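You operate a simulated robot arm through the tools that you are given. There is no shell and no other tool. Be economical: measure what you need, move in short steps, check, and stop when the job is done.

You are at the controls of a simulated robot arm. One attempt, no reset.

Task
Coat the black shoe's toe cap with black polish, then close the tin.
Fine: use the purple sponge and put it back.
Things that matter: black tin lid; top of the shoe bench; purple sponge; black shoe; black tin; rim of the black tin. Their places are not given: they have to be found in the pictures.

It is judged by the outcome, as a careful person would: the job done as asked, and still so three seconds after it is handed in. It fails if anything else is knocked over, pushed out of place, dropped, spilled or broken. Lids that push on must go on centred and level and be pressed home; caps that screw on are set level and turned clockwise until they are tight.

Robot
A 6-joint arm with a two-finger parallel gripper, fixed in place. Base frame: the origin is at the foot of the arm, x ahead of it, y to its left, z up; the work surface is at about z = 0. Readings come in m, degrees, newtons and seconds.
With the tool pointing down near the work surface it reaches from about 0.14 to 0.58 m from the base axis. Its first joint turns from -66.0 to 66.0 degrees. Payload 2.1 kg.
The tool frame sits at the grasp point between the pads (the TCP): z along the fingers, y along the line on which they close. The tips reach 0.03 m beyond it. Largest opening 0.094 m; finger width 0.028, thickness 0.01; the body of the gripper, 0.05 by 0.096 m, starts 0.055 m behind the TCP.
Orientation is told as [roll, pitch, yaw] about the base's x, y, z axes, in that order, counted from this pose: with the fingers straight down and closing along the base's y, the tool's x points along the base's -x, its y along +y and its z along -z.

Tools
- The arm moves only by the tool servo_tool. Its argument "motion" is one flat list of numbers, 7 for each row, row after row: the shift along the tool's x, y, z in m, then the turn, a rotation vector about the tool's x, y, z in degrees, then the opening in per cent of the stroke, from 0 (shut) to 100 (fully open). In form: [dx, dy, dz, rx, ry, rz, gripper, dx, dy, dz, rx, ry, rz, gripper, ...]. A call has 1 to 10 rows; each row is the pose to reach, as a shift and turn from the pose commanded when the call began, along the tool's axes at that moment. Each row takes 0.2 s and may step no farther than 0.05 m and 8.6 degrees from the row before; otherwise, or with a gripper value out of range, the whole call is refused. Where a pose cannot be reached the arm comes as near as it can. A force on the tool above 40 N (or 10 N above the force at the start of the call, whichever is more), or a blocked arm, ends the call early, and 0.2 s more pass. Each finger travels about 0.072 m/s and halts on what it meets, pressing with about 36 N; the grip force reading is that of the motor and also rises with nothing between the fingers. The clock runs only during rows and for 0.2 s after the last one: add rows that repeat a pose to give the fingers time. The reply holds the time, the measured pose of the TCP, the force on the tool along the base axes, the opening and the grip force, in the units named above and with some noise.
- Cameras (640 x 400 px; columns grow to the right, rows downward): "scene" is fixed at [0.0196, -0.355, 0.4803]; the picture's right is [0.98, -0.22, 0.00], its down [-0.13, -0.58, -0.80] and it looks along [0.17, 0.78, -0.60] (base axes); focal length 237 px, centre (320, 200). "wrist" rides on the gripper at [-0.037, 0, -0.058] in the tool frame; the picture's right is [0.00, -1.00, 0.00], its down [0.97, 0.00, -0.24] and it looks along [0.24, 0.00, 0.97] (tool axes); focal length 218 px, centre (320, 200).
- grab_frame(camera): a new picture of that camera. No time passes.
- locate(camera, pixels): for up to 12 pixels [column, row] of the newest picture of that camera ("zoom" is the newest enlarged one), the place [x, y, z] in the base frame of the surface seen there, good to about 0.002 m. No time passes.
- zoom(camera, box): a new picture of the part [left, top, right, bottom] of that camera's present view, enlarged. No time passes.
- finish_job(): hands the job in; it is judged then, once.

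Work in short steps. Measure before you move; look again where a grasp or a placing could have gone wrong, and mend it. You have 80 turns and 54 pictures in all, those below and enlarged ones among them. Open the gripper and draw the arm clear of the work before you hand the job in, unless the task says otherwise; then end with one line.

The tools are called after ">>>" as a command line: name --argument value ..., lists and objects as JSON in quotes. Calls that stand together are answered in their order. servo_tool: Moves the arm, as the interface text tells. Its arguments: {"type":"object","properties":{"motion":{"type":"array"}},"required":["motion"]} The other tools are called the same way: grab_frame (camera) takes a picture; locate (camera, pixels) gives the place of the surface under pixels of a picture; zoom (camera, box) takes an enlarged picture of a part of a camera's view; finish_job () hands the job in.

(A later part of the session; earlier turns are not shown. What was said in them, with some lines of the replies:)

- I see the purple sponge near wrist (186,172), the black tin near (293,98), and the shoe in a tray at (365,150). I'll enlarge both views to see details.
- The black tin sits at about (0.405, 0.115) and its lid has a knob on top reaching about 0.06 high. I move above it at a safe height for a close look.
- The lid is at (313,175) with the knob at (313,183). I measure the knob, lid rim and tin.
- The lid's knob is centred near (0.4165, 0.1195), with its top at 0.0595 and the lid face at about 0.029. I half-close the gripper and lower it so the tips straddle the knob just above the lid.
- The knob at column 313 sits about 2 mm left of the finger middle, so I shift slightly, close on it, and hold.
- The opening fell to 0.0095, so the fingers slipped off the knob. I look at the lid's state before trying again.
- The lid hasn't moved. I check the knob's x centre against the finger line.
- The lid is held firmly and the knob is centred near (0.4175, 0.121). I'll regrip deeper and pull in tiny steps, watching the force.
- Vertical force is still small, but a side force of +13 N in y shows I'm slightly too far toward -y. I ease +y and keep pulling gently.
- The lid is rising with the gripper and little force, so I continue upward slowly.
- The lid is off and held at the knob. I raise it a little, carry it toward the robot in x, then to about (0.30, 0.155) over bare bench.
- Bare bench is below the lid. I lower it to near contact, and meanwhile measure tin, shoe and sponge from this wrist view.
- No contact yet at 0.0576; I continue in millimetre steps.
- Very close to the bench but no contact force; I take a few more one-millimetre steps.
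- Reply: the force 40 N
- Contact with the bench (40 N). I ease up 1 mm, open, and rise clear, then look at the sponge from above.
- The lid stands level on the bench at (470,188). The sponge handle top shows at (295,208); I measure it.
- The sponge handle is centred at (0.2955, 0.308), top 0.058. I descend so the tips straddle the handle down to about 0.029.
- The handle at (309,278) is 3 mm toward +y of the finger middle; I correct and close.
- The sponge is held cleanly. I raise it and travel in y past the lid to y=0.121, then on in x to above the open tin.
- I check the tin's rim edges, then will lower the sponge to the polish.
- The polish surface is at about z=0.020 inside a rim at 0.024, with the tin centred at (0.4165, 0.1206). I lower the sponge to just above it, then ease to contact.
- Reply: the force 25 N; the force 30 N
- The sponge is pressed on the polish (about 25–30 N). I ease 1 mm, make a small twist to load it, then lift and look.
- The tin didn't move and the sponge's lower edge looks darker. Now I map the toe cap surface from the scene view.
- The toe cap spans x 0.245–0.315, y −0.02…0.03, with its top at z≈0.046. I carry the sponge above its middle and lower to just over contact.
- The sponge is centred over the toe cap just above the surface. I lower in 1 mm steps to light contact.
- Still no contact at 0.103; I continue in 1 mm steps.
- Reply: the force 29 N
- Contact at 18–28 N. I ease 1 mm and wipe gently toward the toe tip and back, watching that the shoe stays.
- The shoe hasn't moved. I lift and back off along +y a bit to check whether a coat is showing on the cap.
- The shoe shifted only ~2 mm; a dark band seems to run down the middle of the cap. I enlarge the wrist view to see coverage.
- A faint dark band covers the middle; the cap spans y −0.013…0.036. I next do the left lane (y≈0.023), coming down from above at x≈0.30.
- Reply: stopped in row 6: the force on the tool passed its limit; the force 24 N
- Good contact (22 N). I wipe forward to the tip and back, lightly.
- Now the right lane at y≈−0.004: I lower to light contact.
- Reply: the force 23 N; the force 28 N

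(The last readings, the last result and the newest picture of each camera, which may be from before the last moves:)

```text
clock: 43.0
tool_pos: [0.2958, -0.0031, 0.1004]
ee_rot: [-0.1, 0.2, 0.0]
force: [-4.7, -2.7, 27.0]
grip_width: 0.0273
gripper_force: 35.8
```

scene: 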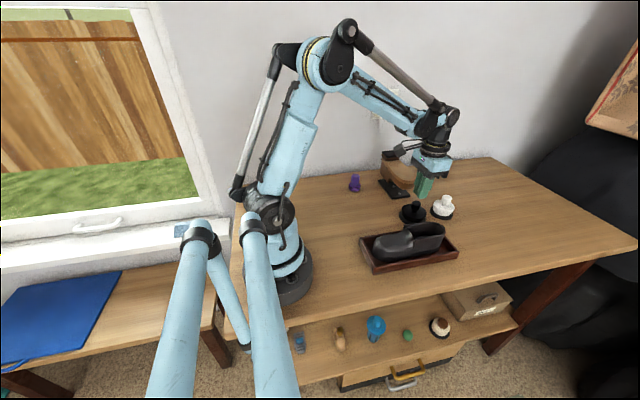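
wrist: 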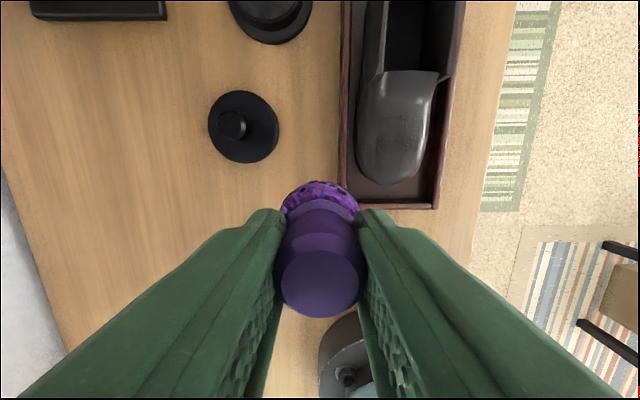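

Contact at 27 N; I wipe this lane to the tip and back, finishing with a return through the middle, then lift to view.

>>> servo_tool --motion '[0.008, 0, -0.0005, 0, 0, 0, 0, 0.016, 0, -0.0005, 0, 0, 0, 0, 0.024, 0, -0.0005, 0, 0, 0, 0, 0.032, 0.001, -0.0005, 0, 0, 0, 0, 0.038, 0.004, 0, 0, 0, 0, 0, 0.038, 0.01, 0, 0, 0, 0, 0, 0.03, 0.01, -0.0005, 0, 0, 0, 0, 0.02, 0.005, -0.0005, 0, 0, 0, 0, 0.01, 0, -0.0005, 0, 0, 0, 0, 0.0, -0.002, -0.0005, 0, 0, 0, 0]'

>>> servo_tool --motion '[0, 0, -0.02, 0, 0, 0, 0, 0, 0.02, -0.05, 0, 0, 0, 0, 0.02, 0.05, -0.07, 0, 0, 0, 0, 0.05, 0.08, -0.08, 0, 0, 0, 0, 0.05, 0.08, -0.08, 0, 0, 0, 0]'

>>> zoom --camera "wrist" --box '[340, 50, 450, 215]'

>>> zoom --camera "scene" --box '[355, 215, 465, 280]'

```text
clock: 45.1
tool_pos: [0.2943, -0.0059, 0.0985]
ee_rot: [0.0, 0.1, 0.0]
force: [-9.1, 0.8, 11.3]
grip_width: 0.0274
gripper_force: 36.1
```

```text
clock: 46.4
tool_pos: [0.2463, 0.0739, 0.1783]
ee_rot: [0.0, 0.1, 0.0]
force: [0.2, -0.4, 0.0]
grip_width: 0.0272
gripper_force: 36.4
```

```text
2.42 times, centred on (395, 132) of wrist
```

zoom: 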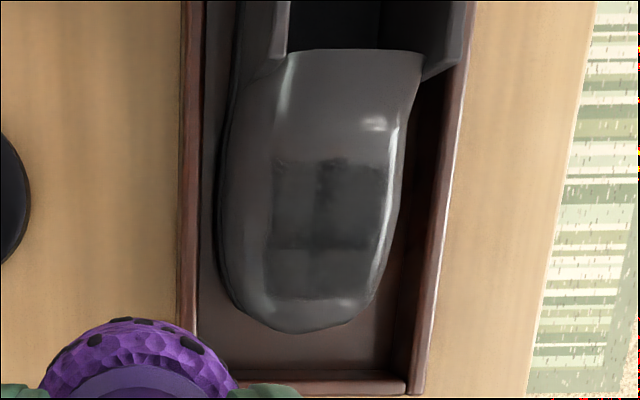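

```text
5.82 times, centred on (410, 248) of scene
```

zoom: 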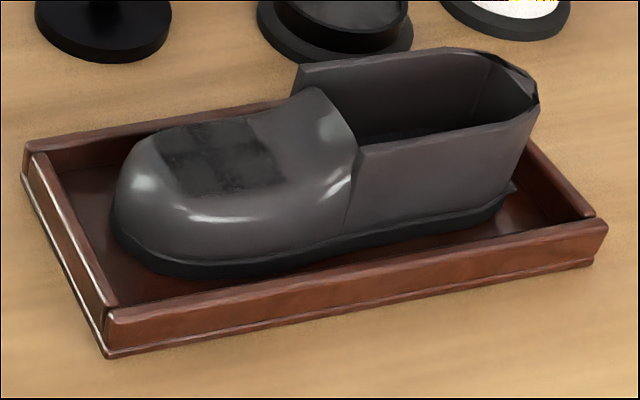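

Polish now shows: a dark rectangle over x≈0.256–0.306, y≈−0.009–0.030, with the front strip and centre seam paler. I'll take more polish and go over it again.

>>> servo_tool --motion '[-0.043, 0.0117, 0, 0, 0, 0, 0, -0.086, 0.0234, 0, 0, 0, 0, 0, -0.129, 0.035, 0, 0, 0, 0, 0, -0.1705, 0.0465, 0.02, 0, 0, 0, 0, -0.1705, 0.0465, 0.06, 0, 0, 0, 0, -0.1705, 0.0465, 0.09, 0, 0, 0, 0, -0.1705, 0.0465, 0.096, 0, 0, 0, 0]'

>>> servo_tool --motion '[0, 0, 0.0015, 0, 0, 0, 0, 0, 0, 0.003, 0, 0, 0, 0]'

```text
clock: 48.0
tool_pos: [0.4157, 0.1202, 0.0855]
ee_rot: [-0.1, 0.1, 0.1]
force: [-0.3, -0.6, -0.9]
grip_width: 0.0269
gripper_force: 36.3
```

```text
clock: 48.5
tool_pos: [0.4166, 0.1201, 0.079]
ee_rot: [0.0, 0.1, 0.0]
force: [0.3, 1.2, -0.2]
grip_width: 0.0272
gripper_force: 36.4
```

>>> servo_tool --motion '[0, 0, 0.001, 0, 0, 0, 0, 0, 0, 0.002, 0, 0, 0, 0]'

>>> servo_tool --motion '[0, 0, 0.001, 0, 0, 0, 0, 0, 0, 0.002, 0, 0, 0, 0]'

```text
clock: 49.1
tool_pos: [0.415, 0.1204, 0.0786]
ee_rot: [-0.1, 0.2, -0.1]
force: [-0.3, 0.6, 0.6]
grip_width: 0.0273
gripper_force: 35.6
```

```text
clock: 49.8
tool_pos: [0.4152, 0.1206, 0.0764]
ee_rot: [0.0, 0.1, 0.0]
force: [-0.7, -0.2, -0.1]
grip_width: 0.0271
gripper_force: 36.1
```

The sponge has slid up a few mm in the fingers, so contact comes lower; I continue.

>>> servo_tool --motion '[0, 0, 0.001, 0, 0, 0, 0, 0, 0, 0.002, 0, 0, 0, 0]'

>>> zoom --camera "scene" --box '[390, 170, 450, 230]'

```text
clock: 50.4
tool_pos: [0.4142, 0.1215, 0.0738]
ee_rot: [0.0, 0.1, 0.1]
force: [0.5, 0.4, 0.4]
grip_width: 0.0274
gripper_force: 35.7
```

```text
6.67 times, centred on (420, 200) of scene
```

zoom: 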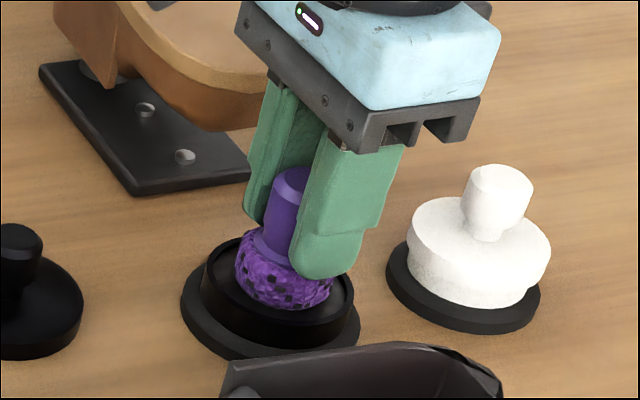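

The sponge is inside the rim, just about at the polish. One more small press.

>>> servo_tool --motion '[0, 0, 0.001, 0, 0, 0, 0, 0, 0, 0.002, 0, 0, 0, 0]'

>>> servo_tool --motion '[0, 0, 0.001, 0, 0, 0, 0]'

```text
clock: 51.0
tool_pos: [0.415, 0.1201, 0.0725]
ee_rot: [0.1, 0.2, 0.1]
force: [0.2, 1.0, 19.4]
grip_width: 0.0273
gripper_force: 36.2
```

```text
clock: 51.4
tool_pos: [0.4143, 0.121, 0.0726]
ee_rot: [-0.1, 0.2, 0.0]
force: [-0.4, 0.1, 12.6]
grip_width: 0.0272
gripper_force: 35.9
stopped in row 1: the force on the tool passed its limit (the readings are from after the stop); the commanded pose is now the measured one
```

Loaded again. A small twist, then lift and carry it back over the toe front (0.27, 0.010).

>>> servo_tool --motion '[0, 0, 0, 0, 0, 7, 0, 0, 0, 0, 0, 0, 0, 0, 0, 0, 0, 0, 0, -7, 0, 0, 0, 0, 0, 0, 0, 0, 0, 0, -0.02, 0, 0, 0, 0, 0, 0, -0.06, 0, 0, 0, 0, 0, 0, -0.075, 0, 0, 0, 0]'

>>> servo_tool --motion '[0.034, -0.028, 0, 0, 0, 0, 0, 0.068, -0.056, 0, 0, 0, 0, 0, 0.102, -0.084, 0, 0, 0, 0, 0, 0.145, -0.1105, 0, 0, 0, 0, 0, 0.145, -0.1105, 0.03, 0, 0, 0, 0, 0.145, -0.1105, 0.044, 0, 0, 0, 0, 0.145, -0.1105, 0.046, 0, 0, 0, 0]'

```text
clock: 53.0
tool_pos: [0.4169, 0.1195, 0.1494]
ee_rot: [0.0, 0.2, 0.0]
force: [-0.9, -0.6, -0.5]
grip_width: 0.0274
gripper_force: 35.7
```

```text
refused: row 4 steps farther than a row can; nothing moved
```

Step 4 was too long; I split it.

>>> servo_tool --motion '[0.034, -0.028, 0, 0, 0, 0, 0, 0.068, -0.056, 0, 0, 0, 0, 0, 0.102, -0.084, 0, 0, 0, 0, 0, 0.135, -0.1105, 0, 0, 0, 0, 0, 0.145, -0.1105, 0.02, 0, 0, 0, 0, 0.145, -0.1105, 0.044, 0, 0, 0, 0, 0.145, -0.1105, 0.046, 0, 0, 0, 0]'

>>> servo_tool --motion '[0, 0, 0.0015, 0, 0, 0, 0, 0, 0, 0.003, 0, 0, 0, 0]'

```text
clock: 54.6
tool_pos: [0.2708, 0.0103, 0.1024]
ee_rot: [0.0, 0.2, 0.0]
force: [0.1, -0.2, 0.1]
grip_width: 0.0273
gripper_force: 36.1
```

```text
clock: 55.2
tool_pos: [0.271, 0.0098, 0.0996]
ee_rot: [0.0, 0.2, 0.1]
force: [-2.0, -0.6, 8.9]
grip_width: 0.0269
gripper_force: 35.5
```

Light contact. I press 1 mm more and sweep across the paler front strip side to side.

>>> servo_tool --motion '[0, 0, 0.001, 0, 0, 0, 0, 0.008, 0, 0.0015, 0, 0, 0, 0, 0.013, 0.007, 0.002, 0, 0, 0, 0, 0.013, 0.013, 0.002, 0, 0, 0, 0, 0.013, 0.004, 0.002, 0, 0, 0, 0, 0.013, -0.006, 0.002, 0, 0, 0, 0, 0.013, -0.013, 0.002, 0, 0, 0, 0, 0.004, -0.013, 0.0015, 0, 0, 0, 0, 0.004, -0.004, 0.001, 0, 0, 0, 0, 0.004, 0.006, 0.001, 0, 0, 0, 0]'

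>>> servo_tool --motion '[0.003, 0.006, 0, 0, 0, 0, 0, -0.005, 0.006, 0, 0, 0, 0, 0, -0.013, 0.006, 0, 0, 0, 0, 0, -0.021, 0.006, 0, 0, 0, 0, 0, -0.024, -0.004, 0, 0, 0, 0, 0, -0.016, -0.007, 0, 0, 0, 0, 0, -0.008, -0.007, 0, 0, 0, 0, 0, 0, -0.007, 0, 0, 0, 0, 0, 0.008, -0.003, 0.0005, 0, 0, 0, 0, 0, -0.001, 0, 0, 0, 0, 0]'

```text
clock: 55.6
tool_pos: [0.2714, 0.008, 0.0997]
ee_rot: [0.0, 0.1, 0.0]
force: [-2.8, 0.4, 18.8]
grip_width: 0.0272
gripper_force: 35.9
stopped in row 2: the force on the tool passed its limit (the readings are from after the stop); the commanded pose is now the measured one
```

```text
clock: 56.1
tool_pos: [0.2709, 0.0097, 0.0999]
ee_rot: [-0.7, -0.1, -0.2]
force: [0.3, -3.5, 4.8]
grip_width: 0.0276
gripper_force: 36.5
stopped in row 2: the force on the tool passed its limit (the readings are from after the stop); the commanded pose is now the measured one
```

Both sweeps stopped on force. I'm now at light contact (5 N), so I sweep the front strip with no extra press and smaller steps.

>>> servo_tool --motion '[0.004, 0, 0, 0, 0, 0, 0, 0.008, 0, 0.0, 0, 0, 0, 0, 0.012, 0.003, 0.0005, 0, 0, 0, 0, 0.012, 0.008, 0.0005, 0, 0, 0, 0, 0.012, 0.012, 0.0005, 0, 0, 0, 0, 0.012, 0.006, 0.0005, 0, 0, 0, 0, 0.012, 0, 0.0005, 0, 0, 0, 0, 0.012, -0.006, 0.0005, 0, 0, 0, 0, 0.012, -0.012, 0.0005, 0, 0, 0, 0, 0.006, -0.012, 0.0, 0, 0, 0, 0]'

>>> zoom --camera "scene" --box '[355, 205, 465, 280]'

```text
clock: 56.9
tool_pos: [0.2616, 0.012, 0.0989]
ee_rot: [-1.0, -0.7, -0.4]
force: [2.3, -1.2, 4.9]
grip_width: 0.0273
gripper_force: 35.3
stopped in row 4: the force on the tool passed its limit (the readings are from after the stop); the commanded pose is now the measured one
```

```text
5.33 times, centred on (410, 242) of scene
```

zoom: 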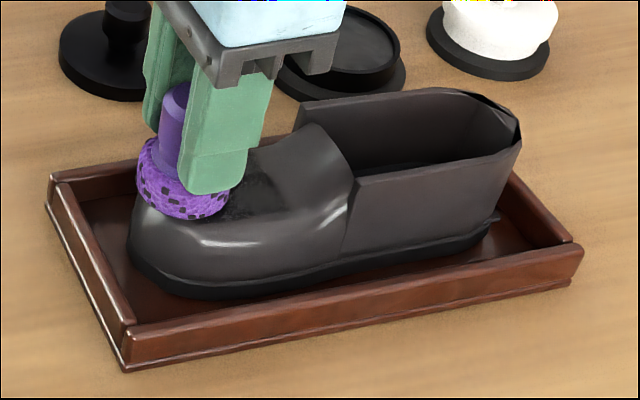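

Contact forces spike and a slight tilt crept in. I lift, straighten the tool, back off, and check the coat.

>>> servo_tool --motion '[0, 0, -0.01, 0, 0, 0, 0, 0, 0.02, -0.04, -1.0, 0.7, -0.4, 0, 0.015, 0.064, -0.08, -1.0, 0.7, -0.4, 0, 0.015, 0.064, -0.08, -1.0, 0.7, -0.4, 0]'

>>> zoom --camera "wrist" --box '[340, 50, 450, 215]'

```text
refused: row 3 steps farther than a row can; nothing moved
```

```text
2.42 times, centred on (395, 132) of wrist
```

zoom: 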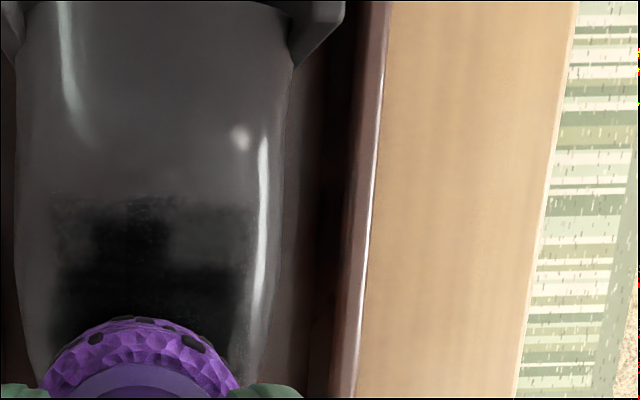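

The coat is now much blacker except the two rear corners. I lift a little, straighten, and press at the rear-left corner (0.292, 0.022).

>>> servo_tool --motion '[0, 0, -0.008, 0, 0, 0, 0, -0.015, 0.005, -0.008, -1.0, 0.7, -0.4, 0, -0.03, 0.011, -0.008, -1.0, 0.7, -0.4, 0, -0.03, 0.011, -0.003, -1.0, 0.7, -0.4, 0, -0.03, 0.011, -0.001, -1.0, 0.7, -0.4, 0, -0.03, 0.011, 0, -1.0, 0.7, -0.4, 0]'

>>> servo_tool --motion '[0, 0, 0.0005, 0, 0, 0, 0, -0.003, 0, 0.0005, 0, 0, 0, 0, 0, 0, 0.0005, 0, 0, 0, 0, 0.003, 0, 0.0005, 0, 0, 0, 0]'

```text
clock: 58.3
tool_pos: [0.2915, 0.025, 0.0996]
ee_rot: [0.1, 0.1, 0.0]
force: [-3.1, 2.6, 11.4]
grip_width: 0.0274
gripper_force: 36.2
```

```text
clock: 59.3
tool_pos: [0.2891, 0.0224, 0.0992]
ee_rot: [-0.2, -0.1, 0.0]
force: [1.7, -1.8, 2.0]
grip_width: 0.0273
gripper_force: 36.3
```

Now the same at the rear-right corner (0.292, −0.001).

>>> servo_tool --motion '[0, 0, -0.008, 0, 0, 0, 0, -0.003, -0.012, -0.008, 0, 0, 0, 0, -0.003, -0.024, -0.008, 0, 0, 0, 0, -0.003, -0.024, -0.003, 0, 0, 0, 0, -0.003, -0.024, -0.001, 0, 0, 0, 0, -0.003, -0.024, 0.0, 0, 0, 0, 0, -0.003, -0.024, 0.001, 0, 0, 0, 0]'

>>> servo_tool --motion '[0, 0, 0.0005, 0, 0, 0, 0, -0.003, 0, 0.0005, 0, 0, 0, 0, 0, 0, 0.0005, 0, 0, 0, 0, 0.003, 0, 0.0005, 0, 0, 0, 0]'

```text
clock: 60.9
tool_pos: [0.2922, -0.0004, 0.0999]
ee_rot: [0.0, 0.2, 0.0]
force: [-1.2, 0.1, 18.0]
grip_width: 0.0275
gripper_force: 36.7
stopped in row 7: the force on the tool passed its limit (the readings are from after the stop); the commanded pose is now the measured one
```

```text
clock: 61.4
tool_pos: [0.2921, -0.0008, 0.1002]
ee_rot: [0.0, 0.5, 0.1]
force: [-1.7, -0.2, 19.9]
grip_width: 0.0274
gripper_force: 36.5
stopped in row 2: the force on the tool passed its limit (the readings are from after the stop); the commanded pose is now the measured one
```

I lift clear, back off and view the coat from both cameras.

>>> servo_tool --motion '[0, 0, -0.01, 0, 0, 0, 0, 0, 0.02, -0.04, 0, -0.3, 0, 0, 0.02, 0.05, -0.06, 0, -0.3, 0, 0, 0.046, 0.076, -0.08, 0, -0.3, 0, 0, 0.046, 0.076, -0.08, 0, -0.3, 0, 0]'

>>> zoom --camera "wrist" --box '[340, 50, 450, 215]'

>>> zoom --camera "scene" --box '[355, 215, 465, 280]'

```text
clock: 62.6
tool_pos: [0.2467, 0.0741, 0.1799]
ee_rot: [0.0, 0.3, 0.0]
force: [0.2, -0.8, 0.3]
grip_width: 0.0271
gripper_force: 35.5
```

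```text
2.42 times, centred on (395, 132) of wrist
```

zoom: 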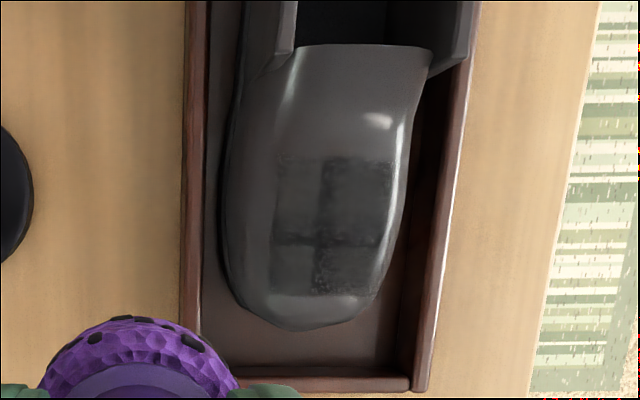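

```text
5.82 times, centred on (410, 248) of scene
```

zoom: 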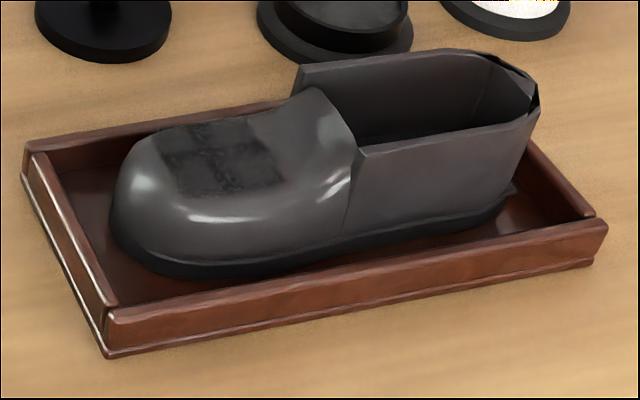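

The whole cap patch is coated, with the front-left quarter a bit paler. I add one press at front-left (0.266, 0.021) and one at front-right (0.266, 0.001).

>>> servo_tool --motion '[-0.0195, -0.03, 0.01, 0, 0, 0, 0, -0.0195, -0.0535, 0.04, 0, 0, 0, 0, -0.0195, -0.0535, 0.07, 0, 0, 0, 0, -0.0195, -0.0535, 0.078, 0, 0, 0, 0, -0.0195, -0.0535, 0.08, 0, 0, 0, 0, -0.0195, -0.0535, 0.081, 0, 0, 0, 0, -0.0195, -0.0535, 0.082, 0, 0, 0, 0]'

>>> servo_tool --motion '[0.0025, 0, 0.0, 0, 0, 0, 0, 0.005, 0, 0.0, 0, 0, 0, 0, 0.0025, 0, 0.0, 0, 0, 0, 0, 0, 0, 0.0, 0, 0, 0, 0, -0.0025, 0, 0, 0, 0, 0, 0]'

>>> servo_tool --motion '[0, 0, -0.008, 0, 0, 0, 0, 0, -0.01, -0.008, 0, 0, 0, 0, 0, -0.02, -0.008, 0, 0, 0, 0, 0, -0.02, -0.003, 0, 0, 0, 0, 0, -0.02, -0.001, 0, 0, 0, 0, 0, -0.02, 0.0, 0, 0, 0, 0, 0.0025, -0.02, 0.0, 0, 0, 0, 0, 0.005, -0.02, 0.0, 0, 0, 0, 0, 0.0025, -0.02, 0.0, 0, 0, 0, 0]'

```text
clock: 64.2
tool_pos: [0.2659, 0.024, 0.0997]
ee_rot: [0.0, 0.4, 0.1]
force: [-1.4, 1.5, 18.0]
grip_width: 0.0276
gripper_force: 36.2
stopped in row 7: the force on the tool passed its limit (the readings are from after the stop); the commanded pose is now the measured one
```

```text
clock: 65.4
tool_pos: [0.2649, 0.0231, 0.0986]
ee_rot: [0.1, 1.2, 0.1]
force: [-2.1, 1.1, 15.3]
grip_width: 0.0274
gripper_force: 35.4
stopped in row 5: the force on the tool passed its limit (the readings are from after the stop); the commanded pose is now the measured one
```

```text
clock: 67.4
tool_pos: [0.2619, 0.0037, 0.0994]
ee_rot: [0.0, 1.1, 0.2]
force: [4.5, -1.8, 34.8]
grip_width: 0.0274
gripper_force: 36.2
```

Done without incident. I lift, level the tool, back off and check.

>>> servo_tool --motion '[0, 0, -0.01, 0, -0.5, 0, 0, 0, 0.02, -0.04, 0, -1.1, 0, 0, 0.0, 0.05, -0.06, 0, -1.1, 0, 0, 0.016, 0.07, -0.08, 0, -1.1, 0, 0, 0.016, 0.07, -0.08, 0, -1.1, 0, 0]'

>>> zoom --camera "wrist" --box '[340, 50, 450, 215]'

```text
clock: 68.6
tool_pos: [0.2473, 0.0757, 0.181]
ee_rot: [0.1, 0.1, 0.1]
force: [0.0, 0.5, -0.4]
grip_width: 0.0273
gripper_force: 35.8
```

```text
2.42 times, centred on (395, 132) of wrist
```

zoom: 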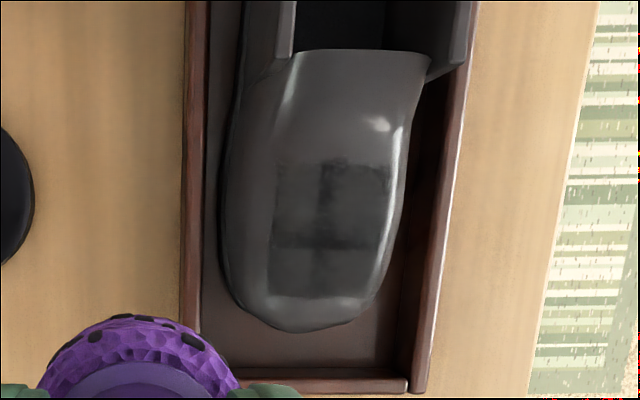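

The cap is now evenly coated. I return the sponge to its original spot at (0.2957, 0.309), approaching from high.

>>> servo_tool --motion '[-0.008, 0.039, 0, 0, 0, 0, 0, -0.016, 0.078, 0, 0, 0, 0, 0, -0.024, 0.117, 0, 0, 0, 0, 0, -0.032, 0.156, 0, 0, 0, 0, 0, -0.04, 0.195, 0.0, 0, 0, 0, 0, -0.0487, 0.2335, 0.02, 0, 0, 0, 0, -0.0487, 0.2335, 0.065, 0, 0, 0, 0, -0.0487, 0.2335, 0.1, 0, 0, 0, 0, -0.0487, 0.2335, 0.122, 0, 0, 0, 0]'

>>> servo_tool --motion '[0, 0, 0.0015, 0, 0, 0, 0, 0, 0, 0.003, 0, 0, 0, 0, 0, 0, 0.0045, 0, 0, 0, 0]'

```text
clock: 70.6
tool_pos: [0.2962, 0.3098, 0.0548]
ee_rot: [0.1, 0.1, 0.1]
force: [0.1, 1.2, -0.2]
grip_width: 0.0275
gripper_force: 36.1
```

```text
clock: 71.4
tool_pos: [0.2954, 0.3075, 0.0531]
ee_rot: [0.1, 0.1, 0.1]
force: [0.9, 0.3, -0.6]
grip_width: 0.0271
gripper_force: 36.0
```

>>> servo_tool --motion '[0, 0, 0.001, 0, 0, 0, 0, 0, 0, 0.002, 0, 0, 0, 0]'

>>> zoom --camera "scene" --box '[335, 160, 375, 200]'

```text
clock: 72.0
tool_pos: [0.2959, 0.3067, 0.0511]
ee_rot: [0.1, 0.0, 0.1]
force: [0.0, 1.5, 24.4]
grip_width: 0.0271
gripper_force: 35.4
```

```text
10.00 times, centred on (355, 180) of scene
```

zoom: 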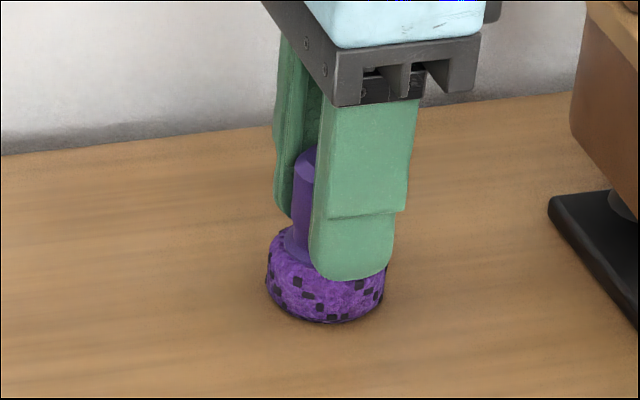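

The sponge is on the bench (24 N), within ~2 mm of where it stood. I ease, open and rise.

>>> servo_tool --motion '[0, 0, -0.001, 0, 0, 0, 0, 0, 0, -0.001, 0, 0, 0, 30, 0, 0, -0.001, 0, 0, 0, 55, 0, 0, -0.001, 0, 0, 0, 55, 0, 0, -0.03, 0, 0, 0, 55, 0, 0, -0.07, 0, 0, 0, 55, 0, 0, -0.1, 0, 0, 0, 55]'

>>> servo_tool --motion '[-0.001, -0.045, 0, 0, 0, 0, 55, -0.002, -0.09, 0, 0, 0, 0, 55, -0.004, -0.135, 0, 0, 0, 0, 55, -0.004, -0.154, 0, 0, 0, 0, 55, -0.004, -0.154, 0, 0, 0, 0, 55]'

>>> grab_frame --camera "wrist"

```text
clock: 73.6
tool_pos: [0.2994, 0.3083, 0.1526]
ee_rot: [0.2, 0.0, 0.0]
force: [0.3, 0.8, 0.3]
grip_width: 0.0518
gripper_force: 0.1
```

```text
clock: 74.8
tool_pos: [0.3025, 0.151, 0.1503]
ee_rot: [-0.1, 0.2, 0.1]
force: [0.3, -0.1, -0.7]
grip_width: 0.0518
gripper_force: 0.2
```

```text
10 pictures are left
```

wrist: 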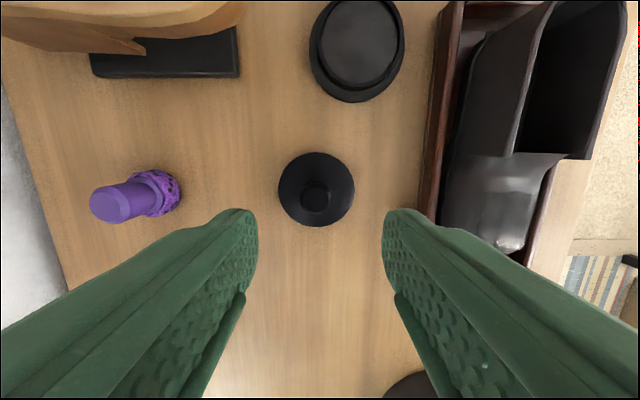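

The sponge stands upright and the lid is at (316,190). I measure the lid knob and tin for the regrasp and placing.

>>> locate --camera "wrist" --pixels '[[314, 196], [303, 196], [326, 196], [281, 187], [351, 187], [316, 155], [316, 224], [358, 20], [313, 55], [402, 45], [358, 101], [358, 45]]'

```text
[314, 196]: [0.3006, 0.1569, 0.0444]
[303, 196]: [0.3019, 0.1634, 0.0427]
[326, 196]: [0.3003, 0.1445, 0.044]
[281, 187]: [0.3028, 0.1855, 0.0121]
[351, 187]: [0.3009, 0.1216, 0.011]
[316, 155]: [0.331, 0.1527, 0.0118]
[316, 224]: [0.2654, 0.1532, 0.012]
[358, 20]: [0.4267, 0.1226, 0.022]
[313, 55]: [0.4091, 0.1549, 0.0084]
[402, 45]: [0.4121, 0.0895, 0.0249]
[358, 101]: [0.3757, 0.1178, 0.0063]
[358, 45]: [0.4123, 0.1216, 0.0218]
```

The lid is centred at (0.300, 0.154), knob top 0.044. I shift +3 mm in y and lower around the knob.

>>> servo_tool --motion '[0.001, 0.0035, 0.03, 0, 0, 0, 55, 0.001, 0.0035, 0.07, 0, 0, 0, 55, 0.001, 0.0035, 0.095, 0, 0, 0, 55, 0.001, 0.0035, 0.1, 0, 0, 0, 55, 0.001, 0.0035, 0.1, 0, 0, 0, 55]'

>>> grab_frame --camera "wrist"

```text
clock: 76.0
tool_pos: [0.3004, 0.1549, 0.0518]
ee_rot: [0.2, 0.0, 0.1]
force: [-0.2, -0.2, 0.0]
grip_width: 0.0517
gripper_force: 0.0
```

```text
9 pictures are left
```

wrist: 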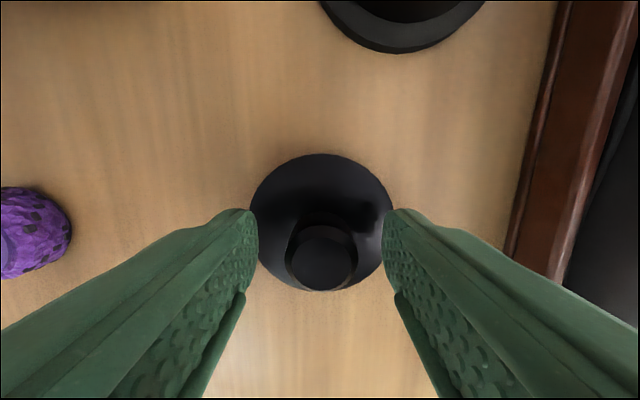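

The knob (322,258) is centred between the fingers. I lower 3 mm, close, and lift gently.

>>> servo_tool --motion '[0, -0.0004, 0.003, 0, 0, 0, 55, 0, -0.0004, 0.003, 0, 0, 0, 35, 0, -0.0004, 0.003, 0, 0, 0, 10, 0, -0.0004, 0.003, 0, 0, 0, 0, 0, -0.0004, 0.003, 0, 0, 0, 0, 0, -0.0004, 0.003, 0, 0, 0, 0]'

>>> servo_tool --motion '[0, 0, -0.003, 0, 0, 0, 0, 0, 0, -0.01, 0, 0, 0, 0, 0, 0, -0.025, 0, 0, 0, 0, 0, 0, -0.05, 0, 0, 0, 0, 0, 0, -0.08, 0, 0, 0, 0, 0, 0, -0.08, 0, 0, 0, 0]'

```text
clock: 77.4
tool_pos: [0.2993, 0.1545, 0.0477]
ee_rot: [0.1, 0.1, 0.1]
force: [0.8, -0.4, -0.2]
grip_width: 0.0245
gripper_force: 36.2
```

```text
clock: 78.8
tool_pos: [0.2986, 0.1549, 0.1289]
ee_rot: [0.1, 0.1, 0.1]
force: [0.3, 0.7, -1.3]
grip_width: 0.0245
gripper_force: 36.4
```

The lid is held (0.0245). I carry it over the tin at (0.4176, 0.121) with clearance and check the alignment.

>>> servo_tool --motion '[-0.03, -0.0085, 0, 0, 0, 0, 0, -0.06, -0.017, 0, 0, 0, 0, 0, -0.09, -0.0255, 0, 0, 0, 0, 0, -0.118, -0.0335, 0, 0, 0, 0, 0, -0.118, -0.0335, 0.02, 0, 0, 0, 0, -0.118, -0.0335, 0.02, 0, 0, 0, 0]'

>>> grab_frame --camera "wrist"

>>> zoom --camera "scene" --box '[370, 160, 470, 240]'

```text
clock: 80.2
tool_pos: [0.4186, 0.1209, 0.1083]
ee_rot: [0.0, 0.1, 0.3]
force: [0.6, -0.3, 0.1]
grip_width: 0.0245
gripper_force: 35.5
```

```text
8 pictures are left
```

wrist: 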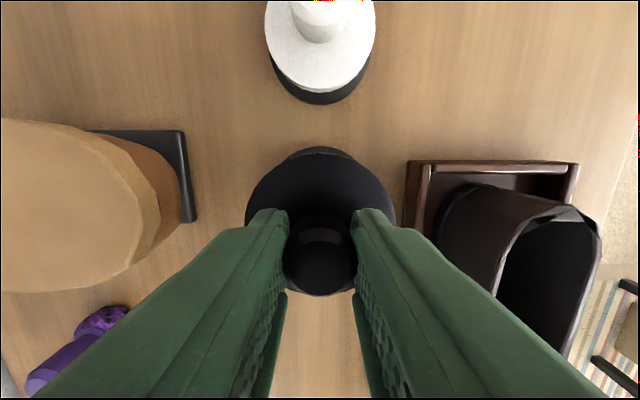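

```text
5.00 times, centred on (420, 200) of scene
```

zoom: 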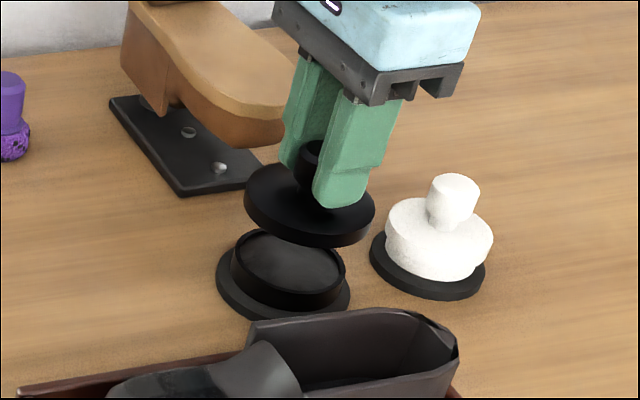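

The tin hasn't moved and the lid is aligned over it as when lifted. I lower to just above the rim, then ease down.

>>> servo_tool --motion '[0.0003, 0, 0.02, 0, 0, 0, 0, 0.0003, 0, 0.032, 0, 0, 0, 0, 0.0003, 0, 0.035, 0, 0, 0, 0, 0.0003, 0, 0.037, 0, 0, 0, 0]'

>>> servo_tool --motion '[0, 0, 0.001, 0, 0, 0, 0, 0, 0, 0.002, 0, 0, 0, 0, 0, 0, 0.003, 0, 0, 0, 0]'

```text
clock: 81.2
tool_pos: [0.4178, 0.1236, 0.0712]
ee_rot: [0.1, 0.0, 0.0]
force: [0.1, -0.1, 0.6]
grip_width: 0.0246
gripper_force: 36.0
```

```text
clock: 82.0
tool_pos: [0.4174, 0.1224, 0.067]
ee_rot: [0.1, 0.1, 0.1]
force: [-0.1, 0.7, -0.4]
grip_width: 0.0247
gripper_force: 35.9
```

The lid skirt is already below the rim level without resistance, so it's centred. I press on down.

>>> servo_tool --motion '[0, 0, 0.001, 0, 0, 0, 0, 0, 0, 0.002, 0, 0, 0, 0, 0, 0, 0.003, 0, 0, 0, 0]'

>>> servo_tool --motion '[0, 0, 0.001, 0, 0, 0, 0, 0, 0, 0.002, 0, 0, 0, 0, 0, 0, 0.003, 0, 0, 0, 0]'

>>> zoom --camera "scene" --box '[380, 180, 470, 240]'

```text
clock: 82.8
tool_pos: [0.4169, 0.1228, 0.0644]
ee_rot: [-0.1, 0.3, 0.1]
force: [-11.7, -3.5, 22.7]
grip_width: 0.0247
gripper_force: 36.6
```

```text
clock: 83.2
tool_pos: [0.4158, 0.1217, 0.0644]
ee_rot: [0.0, 0.3, 0.1]
force: [-0.6, -1.0, 2.8]
grip_width: 0.0247
gripper_force: 36.1
stopped in row 2: the force on the tool passed its limit (the readings are from after the stop); the commanded pose is now the measured one
```

```text
6.67 times, centred on (425, 210) of scene
```

zoom: 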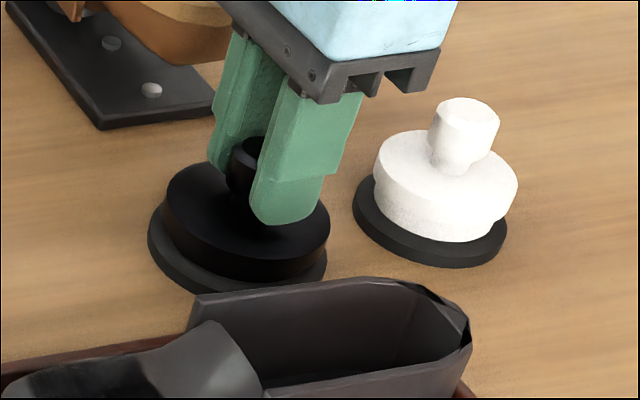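

The lid looks seated as originally. I release, rise, close the fingers, and then press on the knob top to be sure it's home.

>>> servo_tool --motion '[0, 0, 0, 0, 0, 0, 30, 0, 0, 0, 0, 0, 0, 55, 0, 0, 0, 0, 0, 0, 55, 0, 0, -0.02, 0, 0, 0, 55, 0, 0, -0.045, 0, 0, 0, 55, 0, 0, -0.045, 0, -0.3, 0, 0, 0, 0, -0.045, 0, -0.3, 0, 0, 0, 0, -0.045, 0, -0.3, 0, 0, 0, 0, -0.045, 0, -0.3, 0, 0]'

>>> zoom --camera "scene" --box '[395, 195, 435, 230]'

>>> grab_frame --camera "wrist"

```text
clock: 85.2
tool_pos: [0.4166, 0.1201, 0.1079]
ee_rot: [0.0, 0.0, 0.1]
force: [-0.4, 0.4, 0.9]
grip_width: 0.0
gripper_force: 33.4
```

```text
11.43 times, centred on (415, 212) of scene
```

zoom: 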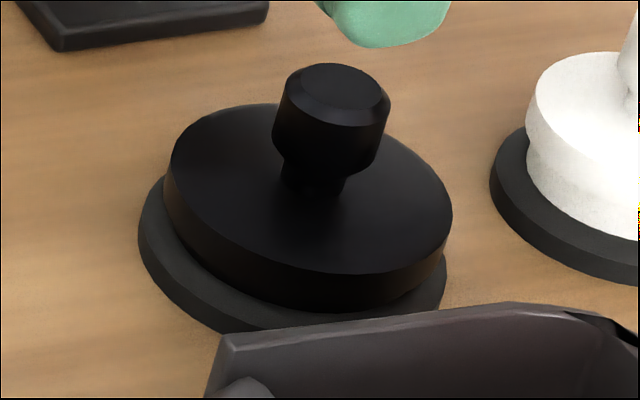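

```text
4 pictures are left
```

wrist: 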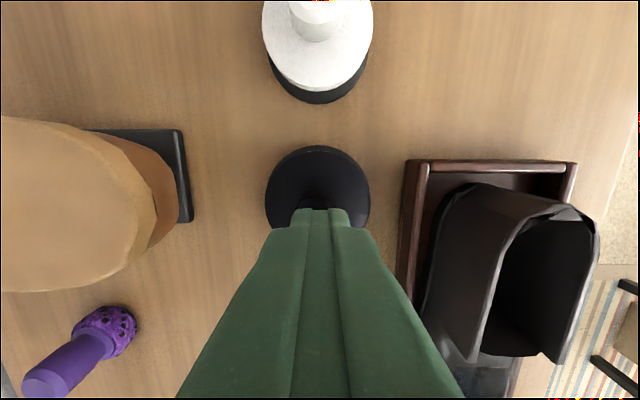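

The lid looks level and the same as at the start. I press on the knob top with the closed fingers until the force limit.

>>> servo_tool --motion '[0, 0.0005, 0.01, 0, 0, 0, 0, 0, 0.0005, 0.016, 0, 0, 0, 0, 0, 0.0005, 0.018, 0, 0, 0, 0, 0, 0.0005, 0.019, 0, 0, 0, 0, 0, 0.0005, 0.02, 0, 0, 0, 0, 0, 0.0005, 0.021, 0, 0, 0, 0, 0, 0.0005, 0.022, 0, 0, 0, 0, 0, 0.0005, 0.023, 0, 0, 0, 0]'

>>> servo_tool --motion '[0, 0, 0.001, 0, 0, 0, 0, 0, 0, 0.002, 0, 0, 0, 0, 0, 0, 0.003, 0, 0, 0, 0, 0, 0, 0.004, 0, 0, 0, 0]'

```text
clock: 86.9
tool_pos: [0.4164, 0.1216, 0.0896]
ee_rot: [0.0, -0.2, 0.0]
force: [-1.1, -0.9, 10.8]
grip_width: 0.0001
gripper_force: 32.9
stopped in row 8: the force on the tool passed its limit (the readings are from after the stop); the commanded pose is now the measured one
```

```text
clock: 87.3
tool_pos: [0.4161, 0.1218, 0.09]
ee_rot: [-0.1, -0.1, -0.1]
force: [-0.7, 0.7, 14.1]
grip_width: 0.0
gripper_force: 33.1
stopped in row 2: the force on the tool passed its limit (the readings are from after the stop); the commanded pose is now the measured one
```

The knob top held at 0.060 under 40 N, so the lid is home. I rise, open the gripper, and draw clear.

>>> servo_tool --motion '[0, 0, -0.03, 0, 0, 0, 0, 0, 0, -0.07, 0, 0, 0, 30, 0, 0, -0.11, 0, 0, 0, 60, 0, 0, -0.15, 0, 0, 0, 80, 0.04, 0, -0.17, 0, 0, 0, 90, 0.08, -0.01, -0.19, 0, 0, 0, 90, 0.08, -0.01, -0.19, 0, 0, 0, 90]'

>>> zoom --camera "scene" --box '[330, 140, 480, 280]'

>>> grab_frame --camera "wrist"

```text
clock: 88.9
tool_pos: [0.3369, 0.1091, 0.2804]
ee_rot: [0.0, 0.0, 0.0]
force: [-0.1, -0.4, 0.3]
grip_width: 0.0845
gripper_force: 0.1
```

```text
2.86 times, centred on (405, 210) of scene
```

zoom: 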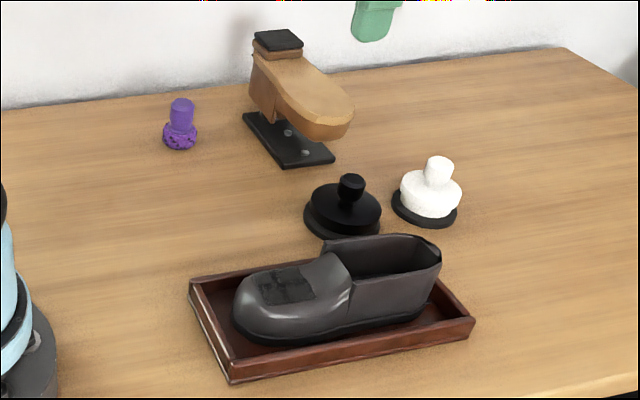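

```text
2 pictures are left
```

wrist: 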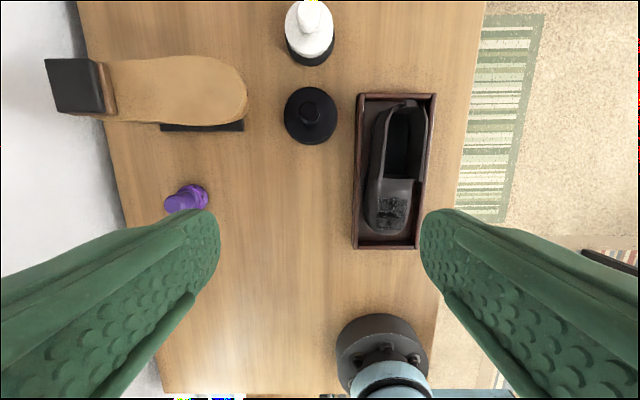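

The last pictures show the toe cap coated, the sponge upright at its place, the lid level on the tin, and the arm clear. I hand the job in.

>>> finish_job

```text
The job is handed in.
```

The black shoe's toe cap is coated with black polish, a little unevenly in places. The purple sponge is back within about 2–3 mm of its spot, and the black tin's lid is on level and pressed home. The shoe slid about 2–3 mm in its tray while I was wiping it.
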